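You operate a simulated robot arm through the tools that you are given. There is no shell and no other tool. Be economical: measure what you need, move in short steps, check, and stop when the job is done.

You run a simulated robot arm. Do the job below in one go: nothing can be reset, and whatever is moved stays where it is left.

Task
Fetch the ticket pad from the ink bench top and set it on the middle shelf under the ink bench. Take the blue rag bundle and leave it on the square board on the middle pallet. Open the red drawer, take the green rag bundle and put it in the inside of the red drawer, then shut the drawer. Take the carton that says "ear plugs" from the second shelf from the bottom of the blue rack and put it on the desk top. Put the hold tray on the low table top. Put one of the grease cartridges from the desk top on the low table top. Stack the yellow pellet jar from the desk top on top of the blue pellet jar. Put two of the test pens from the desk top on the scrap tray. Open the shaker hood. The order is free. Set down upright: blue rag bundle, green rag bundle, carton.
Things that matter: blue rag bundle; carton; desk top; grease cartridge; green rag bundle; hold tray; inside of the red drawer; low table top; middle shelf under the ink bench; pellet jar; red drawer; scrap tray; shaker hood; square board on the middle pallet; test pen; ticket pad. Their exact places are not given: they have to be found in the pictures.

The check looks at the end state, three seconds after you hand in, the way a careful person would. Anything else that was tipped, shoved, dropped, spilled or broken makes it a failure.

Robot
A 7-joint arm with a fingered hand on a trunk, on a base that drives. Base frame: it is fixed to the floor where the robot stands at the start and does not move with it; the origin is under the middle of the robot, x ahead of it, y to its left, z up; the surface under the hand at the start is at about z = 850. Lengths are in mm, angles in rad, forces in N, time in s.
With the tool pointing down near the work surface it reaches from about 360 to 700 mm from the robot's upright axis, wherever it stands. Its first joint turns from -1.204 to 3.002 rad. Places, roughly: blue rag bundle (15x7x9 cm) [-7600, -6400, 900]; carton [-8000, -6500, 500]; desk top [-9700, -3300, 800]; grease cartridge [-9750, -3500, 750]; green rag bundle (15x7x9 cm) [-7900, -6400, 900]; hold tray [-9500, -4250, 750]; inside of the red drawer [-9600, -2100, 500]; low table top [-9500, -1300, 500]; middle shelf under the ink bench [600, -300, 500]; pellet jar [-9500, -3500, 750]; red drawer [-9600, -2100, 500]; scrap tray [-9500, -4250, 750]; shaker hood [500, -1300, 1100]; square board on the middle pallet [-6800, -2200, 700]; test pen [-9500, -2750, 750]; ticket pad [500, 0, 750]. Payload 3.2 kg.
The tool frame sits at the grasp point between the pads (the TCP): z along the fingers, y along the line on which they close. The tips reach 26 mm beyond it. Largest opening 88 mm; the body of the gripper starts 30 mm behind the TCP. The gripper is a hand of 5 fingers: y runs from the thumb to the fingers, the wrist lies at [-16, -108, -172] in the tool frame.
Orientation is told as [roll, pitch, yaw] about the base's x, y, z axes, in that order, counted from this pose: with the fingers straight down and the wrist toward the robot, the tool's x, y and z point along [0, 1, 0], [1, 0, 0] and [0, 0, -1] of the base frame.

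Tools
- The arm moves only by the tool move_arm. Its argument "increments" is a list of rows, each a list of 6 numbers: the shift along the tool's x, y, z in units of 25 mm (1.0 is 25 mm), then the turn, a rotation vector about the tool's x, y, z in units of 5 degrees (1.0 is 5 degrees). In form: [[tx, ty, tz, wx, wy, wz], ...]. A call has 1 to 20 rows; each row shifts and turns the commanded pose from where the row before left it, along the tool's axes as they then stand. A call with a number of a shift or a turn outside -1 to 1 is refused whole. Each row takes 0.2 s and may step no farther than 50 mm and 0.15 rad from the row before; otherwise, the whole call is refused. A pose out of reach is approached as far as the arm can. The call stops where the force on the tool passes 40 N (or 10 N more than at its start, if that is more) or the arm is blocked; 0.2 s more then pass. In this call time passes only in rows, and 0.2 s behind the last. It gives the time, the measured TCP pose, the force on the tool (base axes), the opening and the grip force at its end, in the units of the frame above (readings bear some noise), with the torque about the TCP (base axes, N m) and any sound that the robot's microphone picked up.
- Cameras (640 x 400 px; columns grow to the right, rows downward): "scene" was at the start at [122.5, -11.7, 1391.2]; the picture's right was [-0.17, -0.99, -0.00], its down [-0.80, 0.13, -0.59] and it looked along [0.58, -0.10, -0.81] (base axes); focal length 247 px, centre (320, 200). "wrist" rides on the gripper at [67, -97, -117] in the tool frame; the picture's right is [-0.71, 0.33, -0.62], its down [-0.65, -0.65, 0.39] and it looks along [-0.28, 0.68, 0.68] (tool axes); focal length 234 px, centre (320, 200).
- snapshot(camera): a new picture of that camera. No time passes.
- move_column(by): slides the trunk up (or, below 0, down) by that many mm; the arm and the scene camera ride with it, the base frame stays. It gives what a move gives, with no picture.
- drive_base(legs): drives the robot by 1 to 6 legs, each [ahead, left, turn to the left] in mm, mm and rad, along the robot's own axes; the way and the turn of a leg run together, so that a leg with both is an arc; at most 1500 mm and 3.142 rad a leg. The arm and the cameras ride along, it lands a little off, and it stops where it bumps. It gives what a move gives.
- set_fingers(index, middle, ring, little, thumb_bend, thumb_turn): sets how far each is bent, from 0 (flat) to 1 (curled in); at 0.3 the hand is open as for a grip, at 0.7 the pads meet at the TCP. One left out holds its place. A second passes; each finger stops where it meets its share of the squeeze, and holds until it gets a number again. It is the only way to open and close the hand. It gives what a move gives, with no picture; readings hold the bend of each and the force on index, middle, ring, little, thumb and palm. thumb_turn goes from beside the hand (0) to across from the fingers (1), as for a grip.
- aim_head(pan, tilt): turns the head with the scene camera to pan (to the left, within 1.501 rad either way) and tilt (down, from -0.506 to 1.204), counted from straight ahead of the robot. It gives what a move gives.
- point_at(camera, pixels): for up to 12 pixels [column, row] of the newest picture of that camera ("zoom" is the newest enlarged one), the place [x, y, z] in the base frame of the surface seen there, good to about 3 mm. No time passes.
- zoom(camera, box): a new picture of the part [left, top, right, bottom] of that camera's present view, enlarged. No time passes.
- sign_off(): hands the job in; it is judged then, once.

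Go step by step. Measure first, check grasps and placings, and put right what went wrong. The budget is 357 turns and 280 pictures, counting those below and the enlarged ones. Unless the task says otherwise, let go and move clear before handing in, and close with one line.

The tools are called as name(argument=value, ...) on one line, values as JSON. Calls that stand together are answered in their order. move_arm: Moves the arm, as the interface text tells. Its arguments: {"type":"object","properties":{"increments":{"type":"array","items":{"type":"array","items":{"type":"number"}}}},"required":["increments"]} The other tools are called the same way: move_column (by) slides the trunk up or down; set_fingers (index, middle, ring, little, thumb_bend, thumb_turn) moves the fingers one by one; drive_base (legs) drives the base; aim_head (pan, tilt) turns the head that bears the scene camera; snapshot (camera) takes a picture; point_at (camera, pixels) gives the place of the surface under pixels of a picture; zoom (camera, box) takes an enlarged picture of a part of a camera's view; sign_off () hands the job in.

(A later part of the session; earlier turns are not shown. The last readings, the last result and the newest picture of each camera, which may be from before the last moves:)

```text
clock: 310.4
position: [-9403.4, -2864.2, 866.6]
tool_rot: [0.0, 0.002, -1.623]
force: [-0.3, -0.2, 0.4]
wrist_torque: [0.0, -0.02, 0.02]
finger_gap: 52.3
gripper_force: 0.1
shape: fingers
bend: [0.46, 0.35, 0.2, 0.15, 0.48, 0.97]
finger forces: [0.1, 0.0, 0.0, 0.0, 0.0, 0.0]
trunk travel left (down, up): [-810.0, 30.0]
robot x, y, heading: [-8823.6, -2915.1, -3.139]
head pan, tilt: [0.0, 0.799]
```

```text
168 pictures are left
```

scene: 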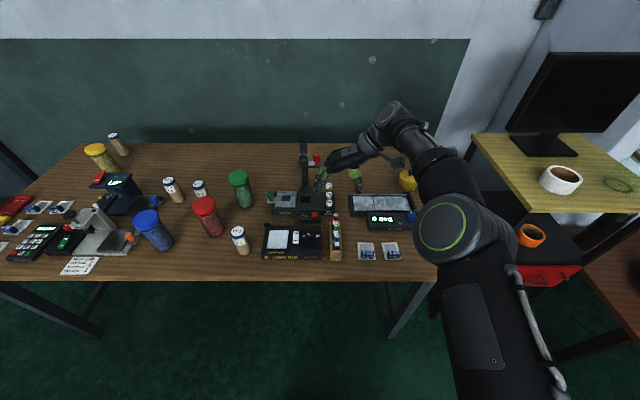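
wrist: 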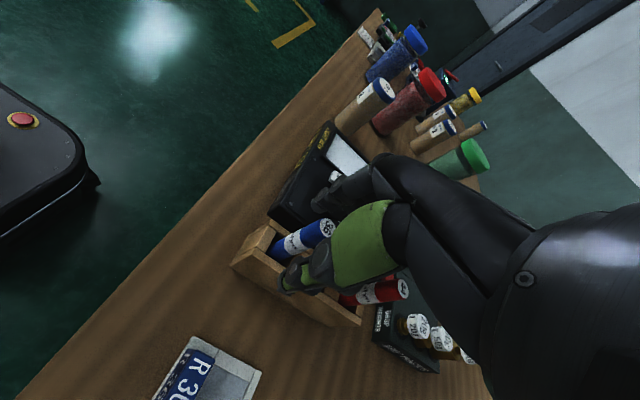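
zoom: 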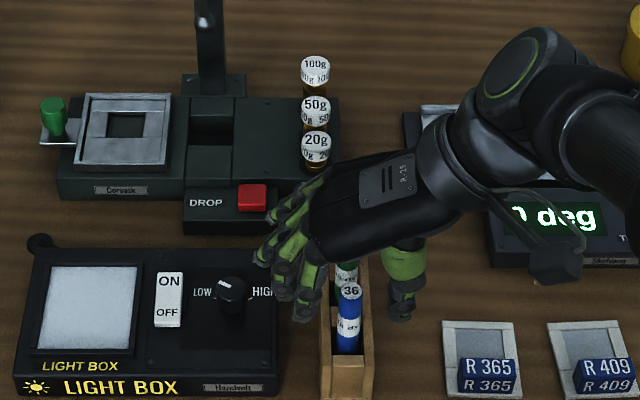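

Blue pen is centred between index and thumb. Descend 15 mm and pinch.

move_arm(increments=[[0, 0, 0.6, 0, 0, 0]])

set_fingers(index=0.68, thumb_bend=0.68)

zoom(camera="scene", box=[270, 170, 390, 260])

```text
clock: 310.8
position: [-9402.5, -2865.4, 850.8]
tool_rot: [0.001, 0.0, -1.624]
force: [-0.3, 0.2, 0.3]
wrist_torque: [0.0, 0.0, -0.01]
finger_gap: 52.4
gripper_force: 0.0
shape: fingers
bend: [0.46, 0.35, 0.2, 0.15, 0.48, 0.97]
finger forces: [0.1, 0.1, 0.0, 0.0, 0.0, 0.0]
trunk travel left (down, up): [-810.0, 30.0]
robot x, y, heading: [-8815.9, -2916.7, -3.136]
head pan, tilt: [0.0, 0.799]
```

```text
clock: 311.8
position: [-9403.3, -2864.8, 849.2]
tool_rot: [0.001, 0.003, -1.623]
force: [0.2, -1.2, -0.1]
wrist_torque: [0.0, 0.02, -0.01]
finger_gap: 14.4
gripper_force: 2.7
shape: fingers
bend: [0.65, 0.35, 0.2, 0.15, 0.66, 0.97]
finger forces: [2.7, 0.0, 0.0, 0.0, 2.5, 0.0]
trunk travel left (down, up): [-810.0, 30.0]
robot x, y, heading: [-8817.9, -2913.2, -3.137]
head pan, tilt: [0.0, 0.799]
```

```text
4.44 times, centred on (330, 215) of scene
```

zoom: 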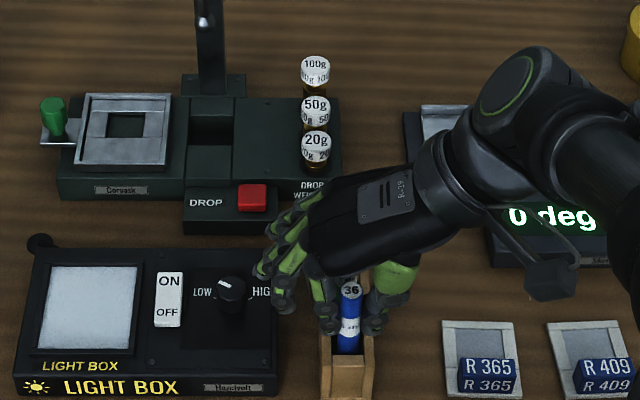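

Pinched (gap 14 mm). Squeeze more and lift.

set_fingers(index=0.8, thumb_bend=0.8)

move_arm(increments=[[0, 0, -1, 0, 0, 0], [0, 0, -1, 0, 0, 0], [0, 0, -1, 0, 0, 0], [0, 0, -1, 0, 0, 0], [0, 0, -1, 0, 0, 0], [0, 0, -1, 0, 0, 0]])

zoom(camera="scene", box=[270, 140, 430, 260])

snapshot(camera="wrist")

```text
clock: 312.8
position: [-9402.8, -2864.7, 850.4]
tool_rot: [0.0, 0.001, -1.623]
force: [0.1, 0.0, -0.1]
wrist_torque: [-0.01, 0.03, 0.01]
finger_gap: 10.8
gripper_force: 11.7
shape: fingers
bend: [0.73, 0.35, 0.2, 0.15, 0.67, 0.97]
finger forces: [11.8, 0.0, 0.1, 0.0, 11.2, 0.0]
trunk travel left (down, up): [-810.0, 30.0]
robot x, y, heading: [-8817.4, -2915.8, -3.137]
head pan, tilt: [0.0, 0.799]
```

```text
clock: 314.2
position: [-9401.8, -2864.9, 1001.1]
tool_rot: [0.002, 0.002, -1.624]
force: [-0.4, -0.2, 0.1]
wrist_torque: [0.0, 0.02, 0.0]
finger_gap: 10.8
gripper_force: 11.1
shape: fingers
bend: [0.73, 0.35, 0.2, 0.15, 0.67, 0.97]
finger forces: [11.7, 0.0, 0.0, 0.1, 11.2, 0.0]
trunk travel left (down, up): [-810.0, 30.0]
robot x, y, heading: [-8817.7, -2914.8, -3.138]
head pan, tilt: [0.0, 0.799]
```

```text
3.33 times, centred on (350, 200) of scene
```

zoom: 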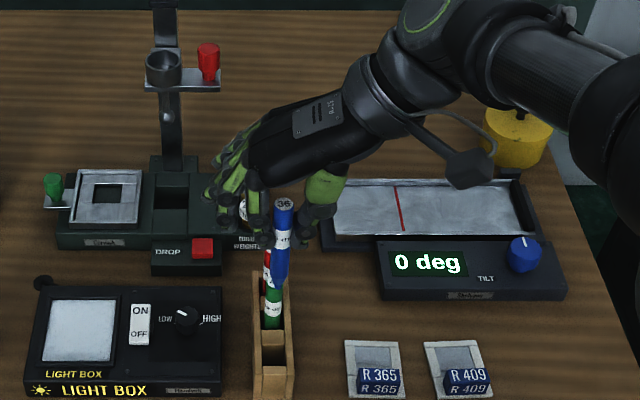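

```text
165 pictures are left
```

wrist: 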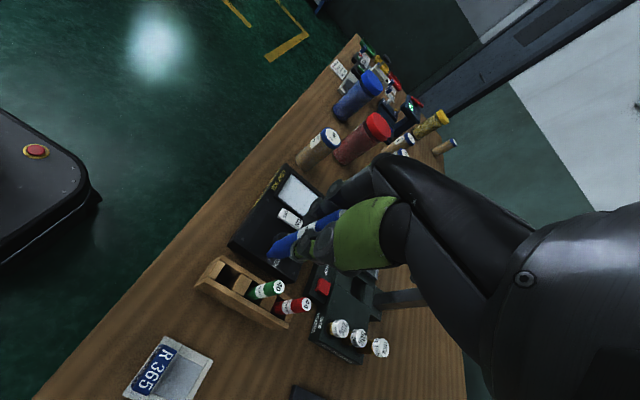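

The blue pen is lifted. Measure its length, then back off and strafe to the trays.

point_at(camera="zoom", pixels=[[284, 203], [285, 230], [281, 280], [280, 286], [272, 300], [266, 262]])

drive_base(legs=[[-330, 0, 0], [0, 1240, 0]])

aim_head(pan=0.1, tilt=0.6)

snapshot(camera="scene")

zoom(camera="scene", box=[180, 90, 360, 230])

```text
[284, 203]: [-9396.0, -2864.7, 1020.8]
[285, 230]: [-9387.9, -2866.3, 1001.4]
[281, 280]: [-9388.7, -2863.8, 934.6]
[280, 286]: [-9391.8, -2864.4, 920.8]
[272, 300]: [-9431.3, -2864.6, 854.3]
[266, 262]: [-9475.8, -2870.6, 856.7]
```

```text
clock: 322.2
position: [-9063.3, -4108.6, 1000.1]
tool_rot: [0.001, 0.001, -1.62]
force: [-0.1, 0.4, 0.5]
wrist_torque: [0.0, -0.03, -0.02]
finger_gap: 11.3
gripper_force: 11.3
shape: fingers
bend: [0.73, 0.35, 0.2, 0.15, 0.67, 0.97]
finger forces: [11.7, 0.0, 0.1, 0.1, 11.2, 0.0]
trunk travel left (down, up): [-810.0, 30.0]
robot x, y, heading: [-8480.9, -4161.4, -3.135]
head pan, tilt: [0.0, 0.799]
```

```text
clock: 323.0
position: [-9063.4, -4109.5, 1000.2]
tool_rot: [0.0, 0.002, -1.619]
force: [-0.3, -0.6, -0.3]
wrist_torque: [-0.02, 0.01, 0.01]
finger_gap: 10.8
gripper_force: 11.0
shape: fingers
bend: [0.73, 0.35, 0.2, 0.15, 0.67, 0.97]
finger forces: [11.6, 0.0, 0.1, 0.1, 11.2, 0.0]
trunk travel left (down, up): [-810.0, 30.0]
robot x, y, heading: [-8477.2, -4163.2, -3.136]
head pan, tilt: [0.099, 0.6]
```

```text
164 pictures are left
```

scene: 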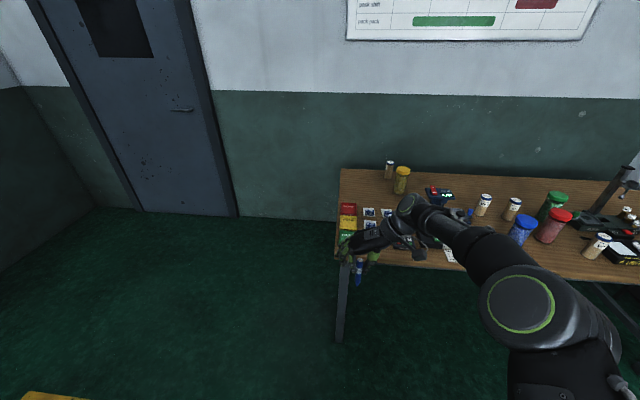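

```text
2.86 times, centred on (270, 160) of scene
```

zoom: 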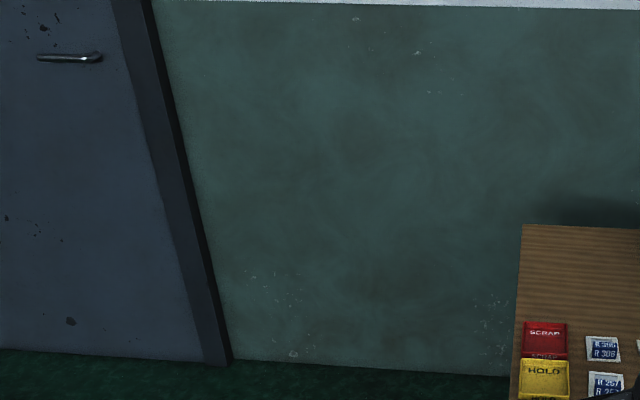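

Pen is 100 mm long, bottom 80 mm below the TCP. Measure the trays.

zoom(camera="scene", box=[330, 190, 402, 250])

point_at(camera="zoom", pixels=[[88, 118], [228, 118], [80, 220], [236, 220], [160, 165], [80, 240], [240, 240], [72, 345], [245, 340], [160, 290], [160, 225], [160, 110]])

```text
6.67 times, centred on (366, 220) of scene
```

zoom: 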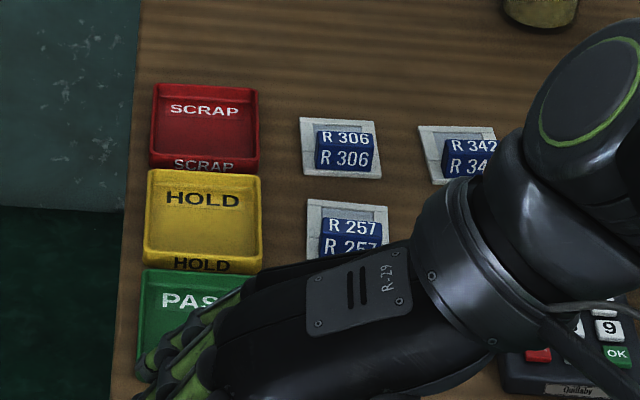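

```text
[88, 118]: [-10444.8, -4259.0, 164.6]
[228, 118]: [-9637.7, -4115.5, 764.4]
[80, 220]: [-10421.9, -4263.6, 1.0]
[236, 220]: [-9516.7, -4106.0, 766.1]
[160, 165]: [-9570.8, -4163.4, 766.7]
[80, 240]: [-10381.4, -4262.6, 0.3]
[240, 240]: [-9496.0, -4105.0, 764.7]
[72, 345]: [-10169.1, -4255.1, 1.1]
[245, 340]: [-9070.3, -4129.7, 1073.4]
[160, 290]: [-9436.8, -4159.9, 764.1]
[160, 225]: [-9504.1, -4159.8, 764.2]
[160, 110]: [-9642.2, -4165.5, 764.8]
```

point_at(camera="zoom", pixels=[[153, 86], [257, 90], [150, 165], [262, 172], [205, 130], [149, 172], [262, 180], [145, 260], [262, 268], [205, 220], [205, 160], [205, 85]])

```text
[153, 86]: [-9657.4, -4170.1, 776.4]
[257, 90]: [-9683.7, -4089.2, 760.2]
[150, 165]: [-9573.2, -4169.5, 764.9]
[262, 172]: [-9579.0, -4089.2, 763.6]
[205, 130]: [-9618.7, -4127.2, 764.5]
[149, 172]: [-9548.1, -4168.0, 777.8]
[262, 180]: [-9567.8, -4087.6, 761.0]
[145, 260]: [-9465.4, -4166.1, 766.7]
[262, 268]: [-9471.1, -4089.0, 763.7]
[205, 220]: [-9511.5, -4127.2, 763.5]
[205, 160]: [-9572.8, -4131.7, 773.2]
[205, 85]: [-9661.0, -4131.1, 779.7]
```

Trays: SCRAP x −9661…−9568, y −4170…−4090, floor 764, rim 778; a 100 mm pen fits diagonally. I'll tilt the hand so the pen points forward-right and 25° down.

move_arm(increments=[[0, 0, 0, 0, 0, 1], [0, 0, 0, 0, 0, 1], [0, 0, 0, 0, 0, 1], [0, 0, 0, 0, 0, 1], [0, 0, 0, 0, 0, 1], [0, 0, 0, 0, 0, 1], [0, 0, 0, 0, 0, 1], [0, 0, 0, 0, -1, 0], [0, 0, 0, 0, -1, 0], [0, 0, 0, 0, -1, 0], [0, 0, 0, 0, -1, 0], [0, 0, 0, 0, -1, 0], [0, 0, 0, 0, -1, 0], [0, 0, 0, 0, -1, 0], [0, 0, 0, 0, -1, 0], [0, 0, 0, 0, -1, 0], [0, 0, 0, 0, -1, 0], [0, 0, 0, 0, -1, 0], [0, 0, 0, 0, -1, 0], [0, 0, 0, 0, -1, 0]])

snapshot(camera="scene")

snapshot(camera="wrist")

```text
clock: 327.2
position: [-9067.9, -4097.3, 1008.1]
tool_rot: [-1.105, -0.046, -2.273]
force: [-0.3, 0.2, 0.5]
wrist_torque: [0.0, -0.03, 0.01]
finger_gap: 10.7
gripper_force: 11.0
shape: fingers
bend: [0.73, 0.35, 0.2, 0.15, 0.67, 0.97]
finger forces: [11.4, 0.0, 0.1, 0.0, 10.9, 0.0]
trunk travel left (down, up): [-810.0, 30.0]
robot x, y, heading: [-8481.6, -4154.0, -3.134]
head pan, tilt: [0.099, 0.6]
```

```text
161 pictures are left
```

scene: 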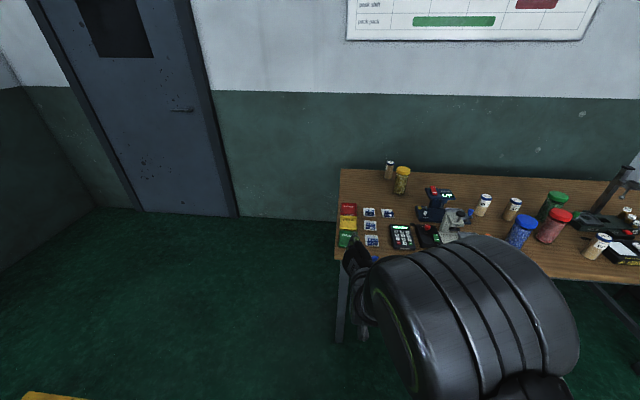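

```text
160 pictures are left
```

wrist: 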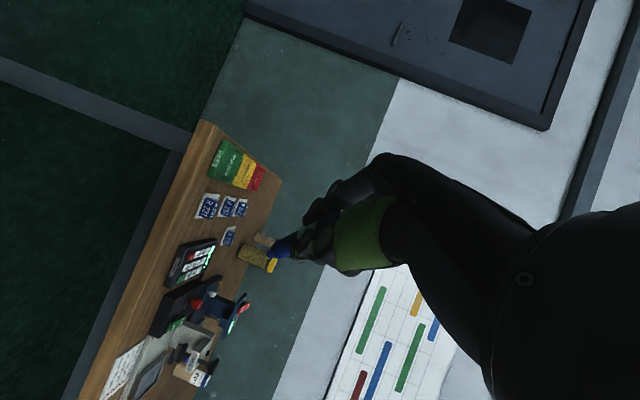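

Pose is good: pen points forward-right, 27° down. Drive over the tray high, then lower.

drive_base(legs=[[470, 50, 0]])

move_arm(increments=[[0, 0, 0.5, 0, 0, 0], [0, 0, 0.5, 0, 0, 0]])

aim_head(pan=0.15, tilt=0.75)

snapshot(camera="scene")

snapshot(camera="wrist")

```text
clock: 330.0
position: [-9536.7, -4147.9, 1004.3]
tool_rot: [-1.1, -0.039, -2.277]
force: [0.4, -0.4, 0.6]
wrist_torque: [0.0, 0.01, 0.01]
finger_gap: 10.7
gripper_force: 10.8
shape: fingers
bend: [0.73, 0.35, 0.2, 0.15, 0.67, 0.97]
finger forces: [11.5, 0.0, 0.0, 0.0, 10.8, 0.1]
trunk travel left (down, up): [-810.0, 30.0]
robot x, y, heading: [-8946.1, -4211.5, -3.135]
head pan, tilt: [0.099, 0.6]
```

```text
clock: 330.6
position: [-9553.9, -4131.8, 990.7]
tool_rot: [-1.1, -0.035, -2.275]
force: [0.0, 0.3, -0.5]
wrist_torque: [-0.03, 0.0, 0.0]
finger_gap: 10.6
gripper_force: 11.4
shape: fingers
bend: [0.73, 0.35, 0.2, 0.15, 0.67, 0.97]
finger forces: [11.4, 0.0, 0.0, 0.0, 10.9, 0.0]
trunk travel left (down, up): [-810.0, 30.0]
robot x, y, heading: [-8948.7, -4208.9, -3.141]
head pan, tilt: [0.099, 0.6]
```

```text
clock: 331.3
position: [-9553.7, -4132.8, 992.7]
tool_rot: [-1.097, -0.039, -2.278]
force: [-0.3, -1.4, 0.7]
wrist_torque: [-0.02, -0.02, -0.02]
finger_gap: 10.4
gripper_force: 11.1
shape: fingers
bend: [0.73, 0.35, 0.2, 0.15, 0.67, 0.97]
finger forces: [11.5, 0.0, 0.0, 0.1, 11.0, 0.1]
trunk travel left (down, up): [-810.0, 30.0]
robot x, y, heading: [-8950.0, -4210.9, -3.138]
head pan, tilt: [0.15, 0.75]
```

```text
159 pictures are left
```

scene: 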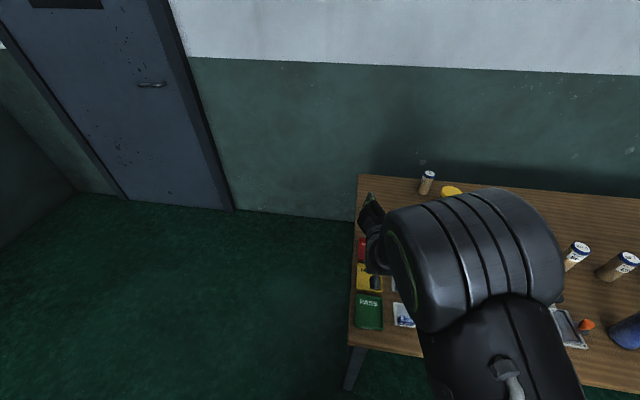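

```text
158 pictures are left
```

wrist: 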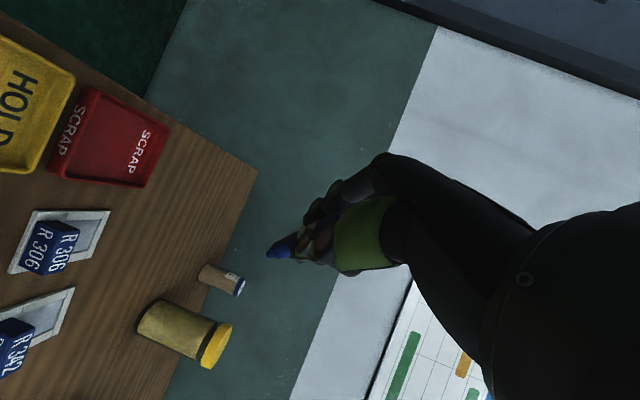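

Lower with the column and shift to the release position over the SCRAP tray.

move_column(by=-120)

move_arm(increments=[[-0.2, 0.73, 0.39, 0, 0, 0], [-0.2, 0.73, 0.38, 0, 0, 0]])

snapshot(camera="wrist")

zoom(camera="scene", box=[320, 180, 480, 300])

```text
clock: 332.8
position: [-9553.0, -4132.9, 873.5]
tool_rot: [-1.099, -0.04, -2.277]
force: [-0.4, 0.0, 0.0]
wrist_torque: [0.01, 0.0, 0.01]
finger_gap: 10.3
gripper_force: 10.8
shape: fingers
bend: [0.73, 0.35, 0.2, 0.15, 0.67, 0.97]
finger forces: [11.3, 0.0, 0.0, 0.1, 11.0, 0.0]
trunk travel left (down, up): [-690.0, 150.0]
robot x, y, heading: [-8949.1, -4212.9, -3.131]
head pan, tilt: [0.15, 0.75]
```

```text
clock: 333.4
position: [-9595.2, -4141.2, 874.2]
tool_rot: [-1.088, -0.05, -2.295]
force: [-0.2, -1.6, 0.6]
wrist_torque: [0.02, 0.01, 0.02]
finger_gap: 10.5
gripper_force: 11.0
shape: fingers
bend: [0.73, 0.35, 0.2, 0.15, 0.67, 0.97]
finger forces: [11.3, 0.1, 0.0, 0.0, 10.9, 0.0]
trunk travel left (down, up): [-690.0, 150.0]
robot x, y, heading: [-8947.5, -4212.1, -3.136]
head pan, tilt: [0.15, 0.75]
```

```text
157 pictures are left
```

wrist: 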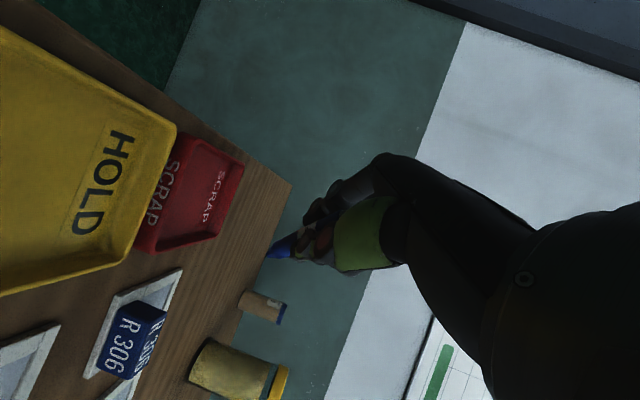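

```text
3.33 times, centred on (400, 240) of scene
```

zoom: 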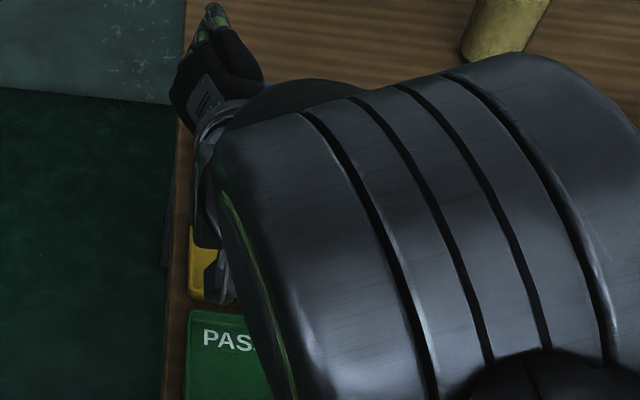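

Verify the pen tip against the tray with measurements from the wrist view.

point_at(camera="wrist", pixels=[[268, 252], [290, 243], [242, 160], [175, 140], [225, 232], [140, 245], [200, 190], [300, 225]])

```text
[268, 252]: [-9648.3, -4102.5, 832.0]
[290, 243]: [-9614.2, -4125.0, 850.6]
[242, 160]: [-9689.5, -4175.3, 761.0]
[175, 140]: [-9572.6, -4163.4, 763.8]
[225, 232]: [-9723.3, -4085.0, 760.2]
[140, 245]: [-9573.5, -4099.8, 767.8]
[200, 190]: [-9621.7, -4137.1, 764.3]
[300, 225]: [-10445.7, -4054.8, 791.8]
```

Pen tip is right over the tray's far-right inside. Check the lowest hand part (the lever at zoom (220,275)) before lowering 58 mm.

point_at(camera="zoom", pixels=[[220, 290], [222, 265], [205, 240], [212, 180], [205, 110], [260, 330], [300, 390], [215, 20]])

```text
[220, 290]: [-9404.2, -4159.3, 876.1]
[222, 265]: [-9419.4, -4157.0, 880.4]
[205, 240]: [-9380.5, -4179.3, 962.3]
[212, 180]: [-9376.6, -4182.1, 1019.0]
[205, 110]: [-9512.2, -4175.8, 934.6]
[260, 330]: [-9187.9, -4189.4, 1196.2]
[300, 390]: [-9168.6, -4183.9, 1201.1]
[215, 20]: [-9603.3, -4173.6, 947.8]
```

Clear (lever ends at ≈818). Lower 56 mm.

move_column(by=-54)

snapshot(camera="wrist")

point_at(camera="wrist", pixels=[[268, 252], [290, 243], [200, 190], [240, 215], [265, 262]])

```text
clock: 334.4
position: [-9594.6, -4138.8, 819.3]
tool_rot: [-1.091, -0.046, -2.296]
force: [0.0, -0.4, -0.1]
wrist_torque: [-0.02, 0.02, 0.02]
finger_gap: 10.6
gripper_force: 11.4
shape: fingers
bend: [0.73, 0.35, 0.2, 0.15, 0.67, 0.97]
finger forces: [11.6, 0.0, 0.0, 0.0, 11.0, 0.0]
trunk travel left (down, up): [-636.0, 204.0]
robot x, y, heading: [-8947.4, -4213.1, -3.136]
head pan, tilt: [0.15, 0.75]
```

```text
155 pictures are left
```

wrist: 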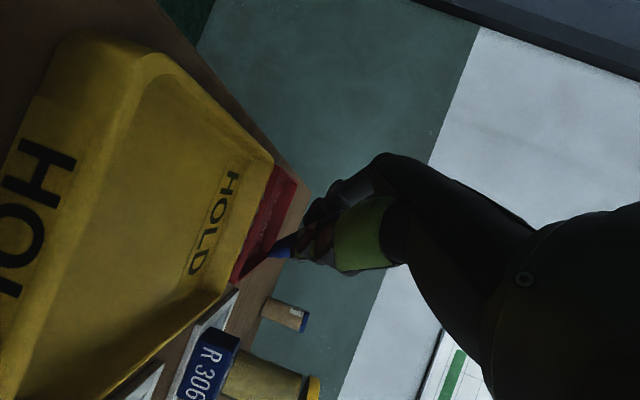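

```text
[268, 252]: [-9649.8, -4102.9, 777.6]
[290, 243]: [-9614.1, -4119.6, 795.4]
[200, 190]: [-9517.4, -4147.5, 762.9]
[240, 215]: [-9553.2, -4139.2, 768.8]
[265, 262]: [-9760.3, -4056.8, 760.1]
```

Tip at z 778. A final nudge 8 mm down, then release by opening the thumb and index.

move_arm(increments=[[0.4, 0, -0.08, 0, 0, 0]])

set_fingers(index=0.5, thumb_bend=0.5)

snapshot(camera="wrist")

```text
clock: 334.8
position: [-9590.2, -4143.9, 812.7]
tool_rot: [-1.09, -0.047, -2.294]
force: [-0.7, 0.1, -0.2]
wrist_torque: [-0.03, 0.02, 0.0]
finger_gap: 10.4
gripper_force: 11.3
shape: fingers
bend: [0.73, 0.35, 0.2, 0.15, 0.67, 0.97]
finger forces: [11.5, 0.0, 0.1, 0.0, 11.0, 0.0]
trunk travel left (down, up): [-636.0, 204.0]
robot x, y, heading: [-8950.1, -4209.7, -3.136]
head pan, tilt: [0.15, 0.75]
```

```text
clock: 335.8
position: [-9590.1, -4144.9, 811.7]
tool_rot: [-1.092, -0.045, -2.294]
force: [-0.2, -0.1, -0.3]
wrist_torque: [-0.03, 0.01, 0.01]
finger_gap: 45.3
gripper_force: 0.1
shape: fingers
bend: [0.5, 0.35, 0.2, 0.15, 0.5, 0.97]
finger forces: [0.0, 0.0, 0.0, 0.1, 0.0, 0.0]
trunk travel left (down, up): [-636.0, 204.0]
robot x, y, heading: [-8945.7, -4209.5, -3.137]
head pan, tilt: [0.15, 0.75]
```

```text
154 pictures are left
```

wrist: 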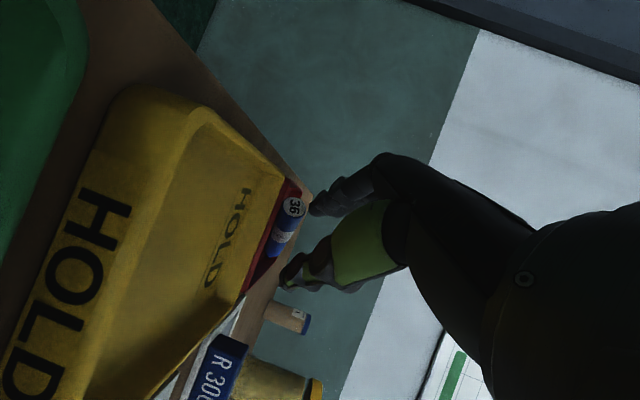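

The pen dropped into the tray. Lift the hand and check.

move_column(by=180)

snapshot(camera="wrist")

```text
clock: 337.8
position: [-9590.6, -4144.4, 992.5]
tool_rot: [-1.091, -0.047, -2.294]
force: [0.9, 0.5, 0.3]
wrist_torque: [0.05, -0.04, 0.0]
finger_gap: 45.1
gripper_force: 0.1
shape: fingers
bend: [0.5, 0.35, 0.2, 0.15, 0.5, 0.97]
finger forces: [0.0, 0.0, 0.0, 0.0, 0.0, 0.0]
trunk travel left (down, up): [-816.0, 24.0]
robot x, y, heading: [-8949.5, -4211.9, -3.143]
head pan, tilt: [0.15, 0.75]
```

```text
153 pictures are left
```

wrist: 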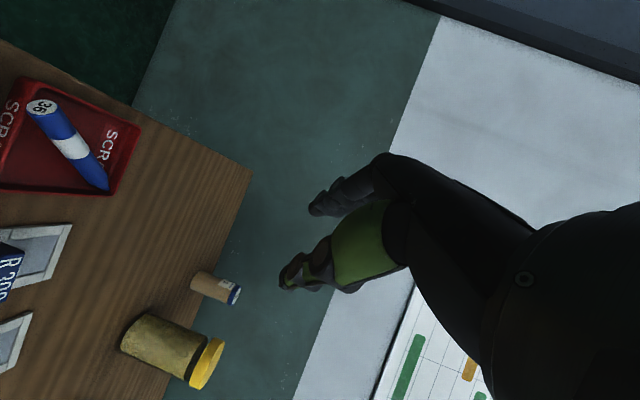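

The blue pen lies neatly inside SCRAP. Now go back for the green one: back off, restore tool-down yaw, and return to the holder.

drive_base(legs=[[-470, 0, 0]])

move_arm(increments=[[0, 0, 0, 0, 1, 0], [0, 0, 0, 0, 1, 0], [0, 0, 0, 0, 1, 0], [0, 0, 0, 0, 1, 0], [0, 0, 0, 0, 1, 0], [0, 0, 0, 0, 1, 0], [0, 0, 0, 0, 1, 0], [0, 0, 0, 0, 1, 0], [0, 0, 0, 0, 1, 0], [0, 0, 0, 0, 1, 0], [0, 0, 0, 0, 1, 0], [0, 0, 0, 0, 1, 0], [0, 0, 0, 0, 0.5, 0], [0, 0, 0, 0, 0, -1], [0, 0, 0, 0, 0, -1], [0, 0, 0, 0, 0, -1], [0, 0, 0, 0, 0, -1], [0, 0, 0, 0, 0, -1], [0, 0, 0, 0, 0, -1], [0, 0, 0, 0, 0, -1]])

drive_base(legs=[[0, -1290, 0]])

```text
clock: 340.5
position: [-9123.6, -4142.9, 992.0]
tool_rot: [-1.091, -0.046, -2.297]
force: [0.2, -0.6, 0.6]
wrist_torque: [0.0, -0.02, -0.01]
finger_gap: 45.2
gripper_force: 0.0
shape: fingers
bend: [0.5, 0.35, 0.2, 0.15, 0.5, 0.97]
finger forces: [0.1, 0.1, 0.1, 0.0, 0.0, 0.0]
trunk travel left (down, up): [-816.0, 24.0]
robot x, y, heading: [-8482.2, -4209.8, -3.135]
head pan, tilt: [0.15, 0.75]
```

```text
clock: 344.7
position: [-9105.6, -4149.8, 996.7]
tool_rot: [-0.027, -0.039, -1.682]
force: [-0.6, -0.6, -0.1]
wrist_torque: [-0.01, -0.04, 0.01]
finger_gap: 45.2
gripper_force: 0.0
shape: fingers
bend: [0.5, 0.35, 0.2, 0.15, 0.5, 0.97]
finger forces: [0.0, 0.0, 0.0, 0.0, 0.0, 0.0]
out of reach, approached as far as the arm can: row 19, 20
trunk travel left (down, up): [-816.0, 24.0]
robot x, y, heading: [-8483.5, -4208.3, -3.139]
head pan, tilt: [0.15, 0.75]
```

```text
clock: 351.2
position: [-9102.1, -2851.0, 996.9]
tool_rot: [-0.028, -0.038, -1.696]
force: [0.8, 0.0, -0.4]
wrist_torque: [0.04, 0.01, -0.01]
finger_gap: 45.2
gripper_force: 0.1
shape: fingers
bend: [0.5, 0.35, 0.2, 0.15, 0.5, 0.97]
finger forces: [0.0, 0.1, 0.0, 0.0, 0.0, 0.1]
trunk travel left (down, up): [-816.0, 24.0]
robot x, y, heading: [-8477.2, -2919.7, 3.133]
head pan, tilt: [0.15, 0.75]
```

Level the tool, correct yaw, and drive over the green pen.

move_arm(increments=[[0.8, 0, 0, 0.45, 0.3, 0], [0.2, 0, 0, 0, 0, -0.8]])

drive_base(legs=[[365, 13, 0.01]])

set_fingers(index=0.46, thumb_bend=0.48)

aim_head(pan=0, tilt=0.8)

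zoom(camera="scene", box=[270, 140, 430, 260])

point_at(camera="zoom", pixels=[[272, 290], [268, 262]])

```text
clock: 351.8
position: [-9078.4, -2854.5, 996.5]
tool_rot: [-0.001, 0.001, -1.625]
force: [0.0, -0.1, 0.1]
wrist_torque: [0.01, 0.0, -0.02]
finger_gap: 45.4
gripper_force: 0.1
shape: fingers
bend: [0.5, 0.35, 0.2, 0.15, 0.5, 0.97]
finger forces: [0.0, 0.0, 0.0, 0.1, 0.1, 0.0]
trunk travel left (down, up): [-816.0, 24.0]
robot x, y, heading: [-8477.6, -2916.7, 3.131]
head pan, tilt: [0.15, 0.75]
```

```text
clock: 354.2
position: [-9443.2, -2874.3, 997.4]
tool_rot: [-0.001, 0.003, -1.614]
force: [-0.2, 0.5, 0.1]
wrist_torque: [0.03, 0.0, 0.01]
finger_gap: 45.3
gripper_force: 0.0
shape: fingers
bend: [0.5, 0.35, 0.2, 0.15, 0.5, 0.97]
finger forces: [0.1, 0.1, 0.0, 0.0, 0.0, 0.0]
trunk travel left (down, up): [-816.0, 24.0]
robot x, y, heading: [-8842.5, -2928.9, -3.136]
head pan, tilt: [0.15, 0.75]
```

```text
clock: 355.2
position: [-9443.5, -2873.9, 996.5]
tool_rot: [0.001, 0.003, -1.613]
force: [-0.7, -1.2, 0.4]
wrist_torque: [0.03, -0.01, -0.01]
finger_gap: 51.6
gripper_force: 0.0
shape: fingers
bend: [0.46, 0.35, 0.2, 0.15, 0.48, 0.97]
finger forces: [0.0, 0.1, 0.0, 0.1, 0.1, 0.1]
trunk travel left (down, up): [-816.0, 24.0]
robot x, y, heading: [-8845.0, -2930.9, -3.139]
head pan, tilt: [0.15, 0.75]
```

```text
clock: 355.9
position: [-9444.1, -2874.1, 996.5]
tool_rot: [-0.001, 0.001, -1.613]
force: [0.1, -0.5, -0.5]
wrist_torque: [0.03, -0.02, 0.01]
finger_gap: 51.4
gripper_force: 0.0
shape: fingers
bend: [0.46, 0.35, 0.2, 0.15, 0.48, 0.97]
finger forces: [0.0, 0.1, 0.1, 0.0, 0.0, 0.0]
trunk travel left (down, up): [-816.0, 24.0]
robot x, y, heading: [-8844.1, -2932.4, -3.14]
head pan, tilt: [0.0, 0.799]
```

```text
3.33 times, centred on (350, 200) of scene
```

zoom: 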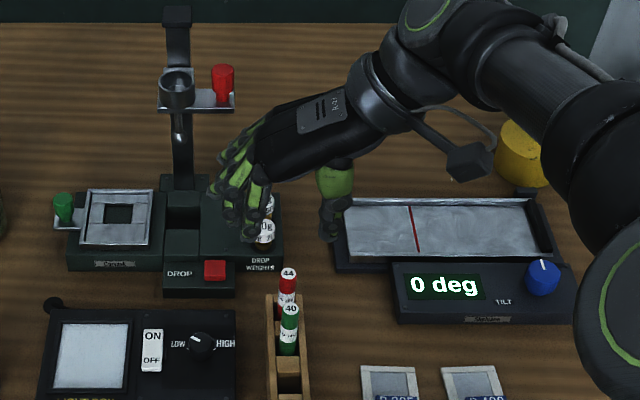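

```text
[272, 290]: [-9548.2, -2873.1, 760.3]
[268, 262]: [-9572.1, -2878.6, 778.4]
```

point_at(camera="zoom", pixels=[[290, 308], [290, 318], [288, 272], [262, 225], [335, 235], [255, 230], [265, 243]])

```text
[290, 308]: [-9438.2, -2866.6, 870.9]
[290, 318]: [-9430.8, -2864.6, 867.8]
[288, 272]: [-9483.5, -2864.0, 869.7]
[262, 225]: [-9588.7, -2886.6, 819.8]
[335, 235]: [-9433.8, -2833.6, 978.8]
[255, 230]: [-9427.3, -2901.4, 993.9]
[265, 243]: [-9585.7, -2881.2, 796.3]
```

Green pen centre (−9439,−2866). Align and descend.

move_arm(increments=[[-0.1, -0.28, 0, 0, 0, 0], [0, 0, 1, 0, 0, 0], [0, 0, 1, 0, 0, 0], [0, 0, 1, 0, 0, 0], [0, 0, 1, 0, 0, 0], [0, 0, 1, 0, 0, 0]])

zoom(camera="scene", box=[290, 170, 410, 260])

snapshot(camera="wrist")

```text
clock: 357.3
position: [-9436.7, -2868.7, 876.2]
tool_rot: [-0.002, 0.0, -1.613]
force: [0.5, 0.8, 0.7]
wrist_torque: [-0.02, 0.0, 0.0]
finger_gap: 51.5
gripper_force: 0.0
shape: fingers
bend: [0.46, 0.35, 0.2, 0.15, 0.48, 0.97]
finger forces: [0.1, 0.0, 0.0, 0.0, 0.0, 0.1]
out of reach, approached as far as the arm can: row 5, 6
trunk travel left (down, up): [-816.0, 24.0]
robot x, y, heading: [-8843.5, -2927.8, -3.14]
head pan, tilt: [0.0, 0.799]
```

```text
4.44 times, centred on (350, 215) of scene
```

zoom: 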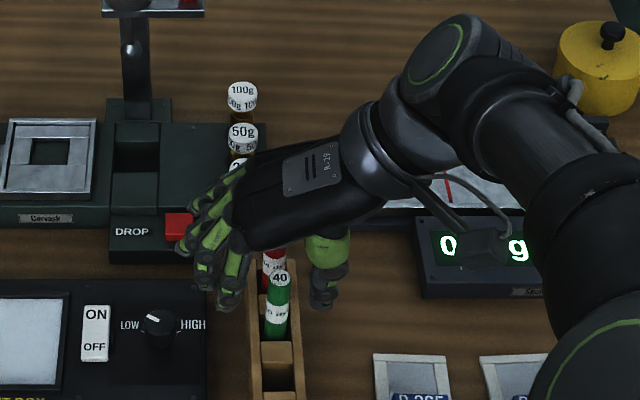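

```text
150 pictures are left
```

wrist: 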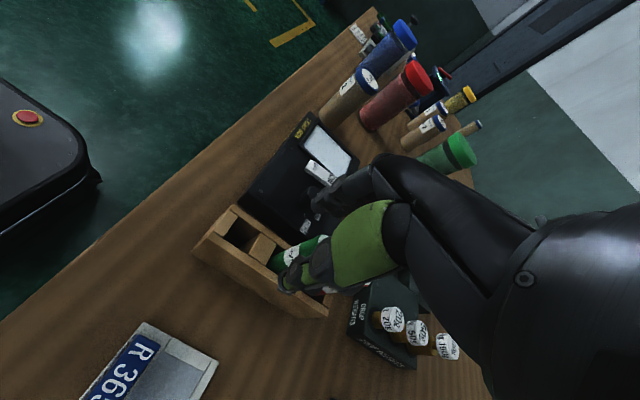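

Arm hit its low limit; I'll use the column for the last 26 mm and the base for 10 mm forward.

drive_base(legs=[[10, 0, 0]])

move_column(by=-26)

zoom(camera="scene", box=[290, 170, 410, 260])

```text
clock: 358.0
position: [-9445.4, -2871.0, 876.2]
tool_rot: [-0.003, 0.002, -1.612]
force: [-0.2, 1.0, -0.4]
wrist_torque: [-0.01, -0.01, 0.0]
finger_gap: 51.8
gripper_force: 0.0
shape: fingers
bend: [0.46, 0.35, 0.2, 0.15, 0.48, 0.97]
finger forces: [0.1, 0.0, 0.0, 0.0, 0.0, 0.0]
trunk travel left (down, up): [-816.0, 24.0]
robot x, y, heading: [-8849.7, -2927.8, -3.139]
head pan, tilt: [0.0, 0.799]
```

```text
clock: 358.7
position: [-9446.9, -2870.5, 849.8]
tool_rot: [-0.001, 0.001, -1.612]
force: [0.0, 0.1, -0.7]
wrist_torque: [-0.02, 0.01, -0.02]
finger_gap: 51.4
gripper_force: 0.0
shape: fingers
bend: [0.46, 0.35, 0.2, 0.15, 0.48, 0.97]
finger forces: [0.0, 0.0, 0.0, 0.0, 0.0, 0.0]
trunk travel left (down, up): [-790.0, 50.0]
robot x, y, heading: [-8854.1, -2926.3, -3.134]
head pan, tilt: [0.0, 0.799]
```

```text
4.44 times, centred on (350, 215) of scene
```

zoom: 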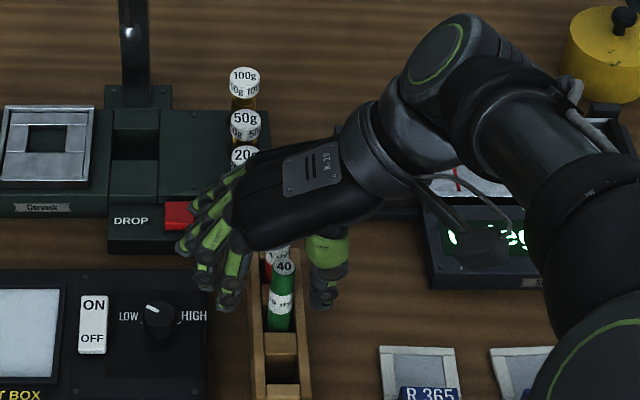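

set_fingers(index=0.7, thumb_bend=0.66)

set_fingers(index=0.8, thumb_bend=0.8)

move_arm(increments=[[0, 0, -1, 0, 0, 0], [0, 0, -1, 0, 0, 0], [0, 0, -1, 0, 0, 0], [0, 0, -1, 0, 0, 0], [0, 0, -1, 0, 0, 0], [0, 0, -1, 0, 0, 0]])

zoom(camera="scene", box=[270, 140, 430, 260])

```text
clock: 359.7
position: [-9446.6, -2870.4, 849.7]
tool_rot: [-0.001, 0.001, -1.611]
force: [0.0, -0.2, 0.4]
wrist_torque: [0.01, 0.0, 0.0]
finger_gap: 14.4
gripper_force: 3.4
shape: fingers
bend: [0.67, 0.35, 0.2, 0.15, 0.64, 0.97]
finger forces: [2.9, 0.0, 0.0, 0.0, 2.9, 0.0]
trunk travel left (down, up): [-790.0, 50.0]
robot x, y, heading: [-8854.1, -2932.0, -3.139]
head pan, tilt: [0.0, 0.799]
```

```text
clock: 360.7
position: [-9446.5, -2869.7, 849.7]
tool_rot: [0.0, 0.002, -1.613]
force: [-0.5, 1.7, -1.3]
wrist_torque: [0.11, -0.02, 0.0]
finger_gap: 11.6
gripper_force: 12.3
shape: fingers
bend: [0.74, 0.35, 0.2, 0.15, 0.66, 0.97]
finger forces: [11.1, 0.1, 0.1, 0.0, 13.3, 0.1]
trunk travel left (down, up): [-790.0, 50.0]
robot x, y, heading: [-8851.2, -2930.4, -3.137]
head pan, tilt: [0.0, 0.799]
```

```text
clock: 362.1
position: [-9444.5, -2870.0, 999.9]
tool_rot: [-0.001, 0.001, -1.61]
force: [-0.1, -0.4, 0.0]
wrist_torque: [0.01, 0.02, 0.0]
finger_gap: 11.7
gripper_force: 11.6
shape: fingers
bend: [0.74, 0.35, 0.2, 0.15, 0.66, 0.97]
finger forces: [11.9, 0.0, 0.0, 0.1, 11.9, 0.1]
trunk travel left (down, up): [-790.0, 50.0]
robot x, y, heading: [-8851.6, -2927.5, -3.137]
head pan, tilt: [0.0, 0.799]
```

```text
3.33 times, centred on (350, 200) of scene
```

zoom: 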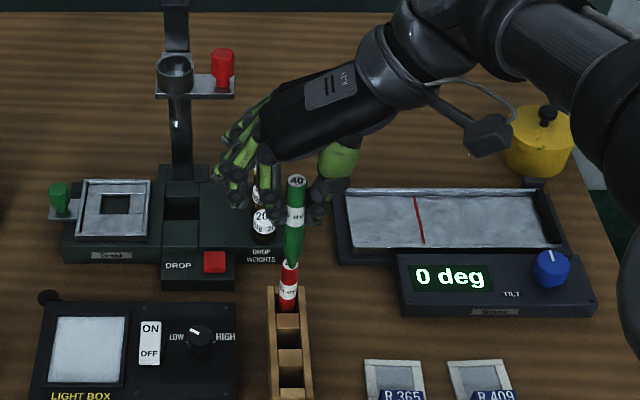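

Green pen lifted. Carry it to the trays; this time I'll aim it forward-left so it crosses over the first pen with its tip in the far-left corner.

drive_base(legs=[[-370, 0, 0], [0, 1240, 0]])

move_arm(increments=[[0, 0, 0, 0, -1, 0], [0, 0, 0, 0, -1, 0], [0, 0, 0, 0, -1, 0], [0, 0, 0, 0, -1, 0], [0, 0, 0, 0, -1, 0], [0, 0, 0, 0, -1, 0], [0, 0, 0, 0, -1, 0], [0, 0, 0, 0, -1, 0], [0, 0, 0, 0, -1, 0], [0, 0, 0, 0, -1, 0], [0, 0, 0, 0, -1, 0], [0, 0, 0, 0, -1, 0], [0, 0, 0, 0, -1, 0]])

move_arm(increments=[[0, 0, 0, -0.89, 0, -0.45], [0, 0, 0, -0.89, 0, -0.45], [0, 0, 0, -0.89, 0, -0.45], [0, 0, 0, -0.89, 0, -0.45], [0, 0, 0, -0.89, 0, -0.45], [0, 0, 0, -0.89, 0, -0.45], [0, 0, 0, -0.89, 0, -0.45]])

snapshot(camera="wrist")

```text
clock: 370.4
position: [-9074.5, -4114.1, 1000.1]
tool_rot: [-0.001, 0.002, -1.618]
force: [0.0, 0.3, -0.4]
wrist_torque: [0.0, 0.0, 0.0]
finger_gap: 11.6
gripper_force: 11.7
shape: fingers
bend: [0.74, 0.35, 0.2, 0.15, 0.66, 0.97]
finger forces: [11.9, 0.0, 0.1, 0.0, 11.9, 0.0]
trunk travel left (down, up): [-790.0, 50.0]
robot x, y, heading: [-8480.7, -4177.0, 3.139]
head pan, tilt: [0.0, 0.799]
```

```text
clock: 373.2
position: [-9073.7, -4113.4, 1000.0]
tool_rot: [-1.135, -0.001, -1.616]
force: [0.1, 0.3, -0.3]
wrist_torque: [0.01, -0.02, -0.01]
finger_gap: 11.3
gripper_force: 11.8
shape: fingers
bend: [0.74, 0.35, 0.2, 0.15, 0.66, 0.97]
finger forces: [12.0, 0.0, 0.0, 0.1, 12.0, 0.0]
trunk travel left (down, up): [-790.0, 50.0]
robot x, y, heading: [-8480.3, -4173.4, 3.144]
head pan, tilt: [0.0, 0.799]
```

```text
clock: 374.8
position: [-9074.4, -4114.4, 999.6]
tool_rot: [-1.129, 0.018, -1.008]
force: [-0.9, -0.4, -0.3]
wrist_torque: [-0.02, -0.02, -0.04]
finger_gap: 11.1
gripper_force: 11.2
shape: fingers
bend: [0.74, 0.35, 0.2, 0.15, 0.66, 0.97]
finger forces: [11.5, 0.0, 0.1, 0.0, 11.5, 0.1]
trunk travel left (down, up): [-790.0, 50.0]
robot x, y, heading: [-8478.5, -4176.2, 3.138]
head pan, tilt: [0.0, 0.799]
```

```text
147 pictures are left
```

wrist: 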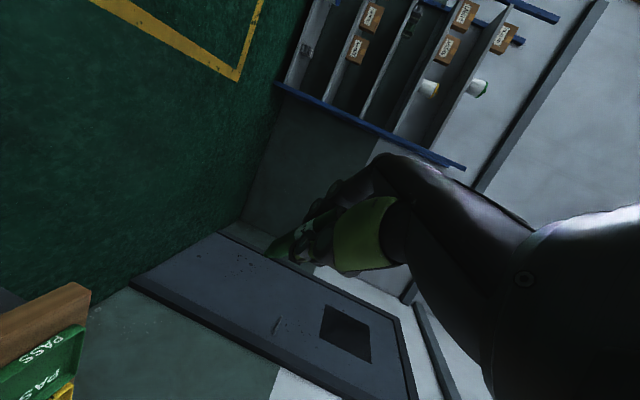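

Yaw worked (heading 32° left). Drive over the tray at height.

drive_base(legs=[[490, 9, 0]])

snapshot(camera="wrist")

point_at(camera="wrist", pixels=[[268, 252], [280, 250]])

```text
clock: 377.7
position: [-9558.6, -4124.2, 998.3]
tool_rot: [-1.13, 0.021, -1.005]
force: [0.1, 0.9, -1.5]
wrist_torque: [0.01, 0.01, 0.0]
finger_gap: 11.0
gripper_force: 10.9
shape: fingers
bend: [0.74, 0.35, 0.2, 0.15, 0.66, 0.97]
finger forces: [11.5, 0.0, 0.0, 0.0, 11.4, 0.0]
trunk travel left (down, up): [-790.0, 50.0]
robot x, y, heading: [-8968.3, -4184.9, -3.142]
head pan, tilt: [0.0, 0.799]
```

```text
146 pictures are left
```

wrist: 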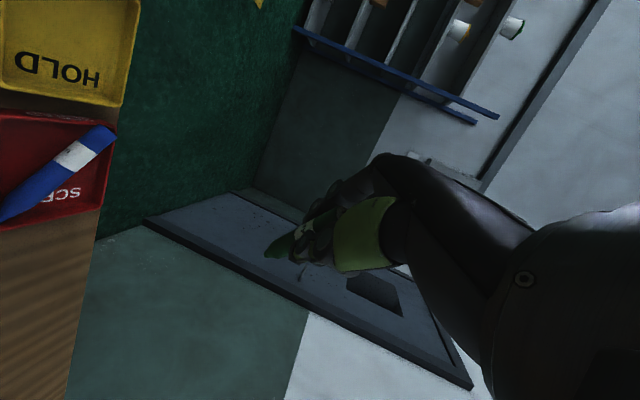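

```text
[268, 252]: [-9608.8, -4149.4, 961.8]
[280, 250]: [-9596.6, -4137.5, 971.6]
```

point_at(camera="wrist", pixels=[[108, 138], [60, 170], [10, 210], [108, 125], [100, 205], [113, 100], [20, 120], [264, 256], [55, 195]])

```text
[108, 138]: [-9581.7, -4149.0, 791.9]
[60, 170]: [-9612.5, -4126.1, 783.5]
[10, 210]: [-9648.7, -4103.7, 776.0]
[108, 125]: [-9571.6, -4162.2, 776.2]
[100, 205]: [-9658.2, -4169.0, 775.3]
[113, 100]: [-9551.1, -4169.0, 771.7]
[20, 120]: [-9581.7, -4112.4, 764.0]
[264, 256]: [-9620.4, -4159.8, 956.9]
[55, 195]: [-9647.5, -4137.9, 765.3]
```

Pen 1 spans from far-right floor to the near-left rim (top ≈ 784–792). I'll place pen 2's tip near the far-left corner, slightly higher to clear pen 1.

move_arm(increments=[[-0.2, -0.31, 0.41, 0, 0, 0], [-0.19, -0.31, 0.41, 0, 0, 0]])

move_column(by=-140)

snapshot(camera="wrist")

point_at(camera="wrist", pixels=[[265, 255], [285, 248], [300, 260]])

```text
clock: 378.3
position: [-9587.8, -4122.5, 999.6]
tool_rot: [-1.128, 0.018, -1.005]
force: [-0.4, -0.5, -0.6]
wrist_torque: [-0.02, 0.02, -0.02]
finger_gap: 10.8
gripper_force: 11.4
shape: fingers
bend: [0.74, 0.35, 0.2, 0.15, 0.66, 0.97]
finger forces: [11.5, 0.1, 0.0, 0.0, 11.6, 0.0]
trunk travel left (down, up): [-790.0, 50.0]
robot x, y, heading: [-8972.2, -4181.4, -3.14]
head pan, tilt: [0.0, 0.799]
```

```text
clock: 379.9
position: [-9587.0, -4122.6, 860.3]
tool_rot: [-1.129, 0.02, -1.005]
force: [-0.8, -0.5, 0.0]
wrist_torque: [0.02, -0.01, -0.01]
finger_gap: 10.9
gripper_force: 11.6
shape: fingers
bend: [0.74, 0.35, 0.2, 0.15, 0.66, 0.97]
finger forces: [11.5, 0.1, 0.1, 0.0, 11.4, 0.1]
trunk travel left (down, up): [-650.0, 190.0]
robot x, y, heading: [-8967.0, -4183.6, -3.139]
head pan, tilt: [0.0, 0.799]
```

```text
145 pictures are left
```

wrist: 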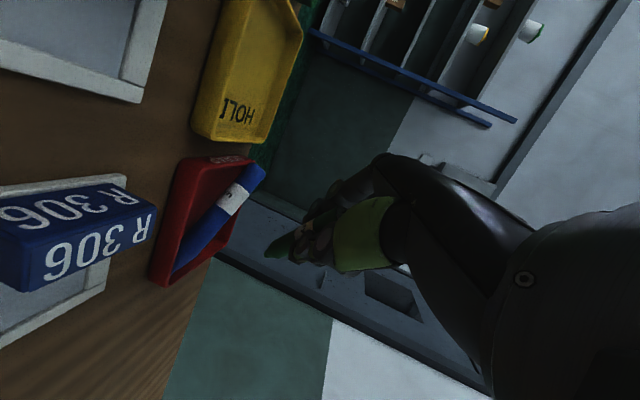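

```text
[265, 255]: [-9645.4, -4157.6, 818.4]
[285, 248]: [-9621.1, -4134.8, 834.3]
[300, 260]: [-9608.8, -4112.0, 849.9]
```

Tip at (−9645,−4158,818) as planned. Lower 37 mm and release.

move_column(by=-37)

set_fingers(index=0.5, thumb_bend=0.5)

snapshot(camera="wrist")

move_column(by=180)

snapshot(camera="wrist")

```text
clock: 380.8
position: [-9586.1, -4123.5, 822.7]
tool_rot: [-1.13, 0.018, -1.004]
force: [-0.1, -0.7, -0.6]
wrist_torque: [0.0, 0.02, 0.02]
finger_gap: 11.1
gripper_force: 11.6
shape: fingers
bend: [0.74, 0.35, 0.2, 0.15, 0.66, 0.97]
finger forces: [11.4, 0.0, 0.0, 0.0, 11.5, 0.1]
trunk travel left (down, up): [-613.0, 227.0]
robot x, y, heading: [-8970.0, -4185.7, -3.139]
head pan, tilt: [0.0, 0.799]
```

```text
clock: 381.8
position: [-9586.5, -4122.5, 822.9]
tool_rot: [-1.128, 0.018, -1.006]
force: [-0.1, 0.4, 0.7]
wrist_torque: [0.0, 0.0, 0.01]
finger_gap: 45.3
gripper_force: 0.1
shape: fingers
bend: [0.5, 0.35, 0.2, 0.15, 0.5, 0.97]
finger forces: [0.0, 0.0, 0.1, 0.1, 0.0, 0.1]
trunk travel left (down, up): [-613.0, 227.0]
robot x, y, heading: [-8968.6, -4182.9, -3.14]
head pan, tilt: [0.0, 0.799]
```

```text
144 pictures are left
```

wrist: 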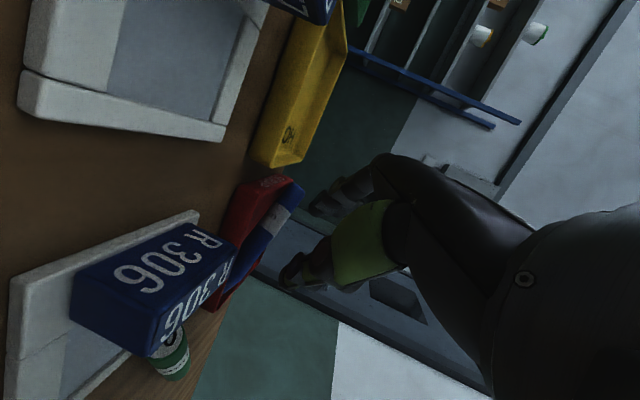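

```text
clock: 383.8
position: [-9587.4, -4123.6, 1001.7]
tool_rot: [-1.13, 0.019, -1.006]
force: [0.3, 0.9, 0.7]
wrist_torque: [-0.01, 0.01, -0.01]
finger_gap: 45.3
gripper_force: 0.1
shape: fingers
bend: [0.5, 0.35, 0.2, 0.15, 0.5, 0.97]
finger forces: [0.0, 0.0, 0.0, 0.1, 0.0, 0.1]
trunk travel left (down, up): [-793.0, 47.0]
robot x, y, heading: [-8970.1, -4182.7, -3.135]
head pan, tilt: [0.0, 0.799]
```

```text
143 pictures are left
```

wrist: 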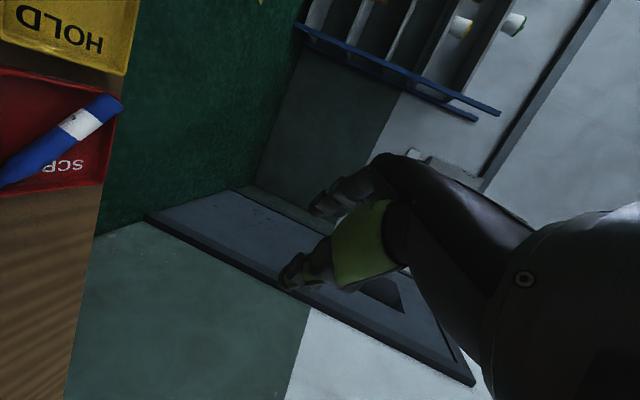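

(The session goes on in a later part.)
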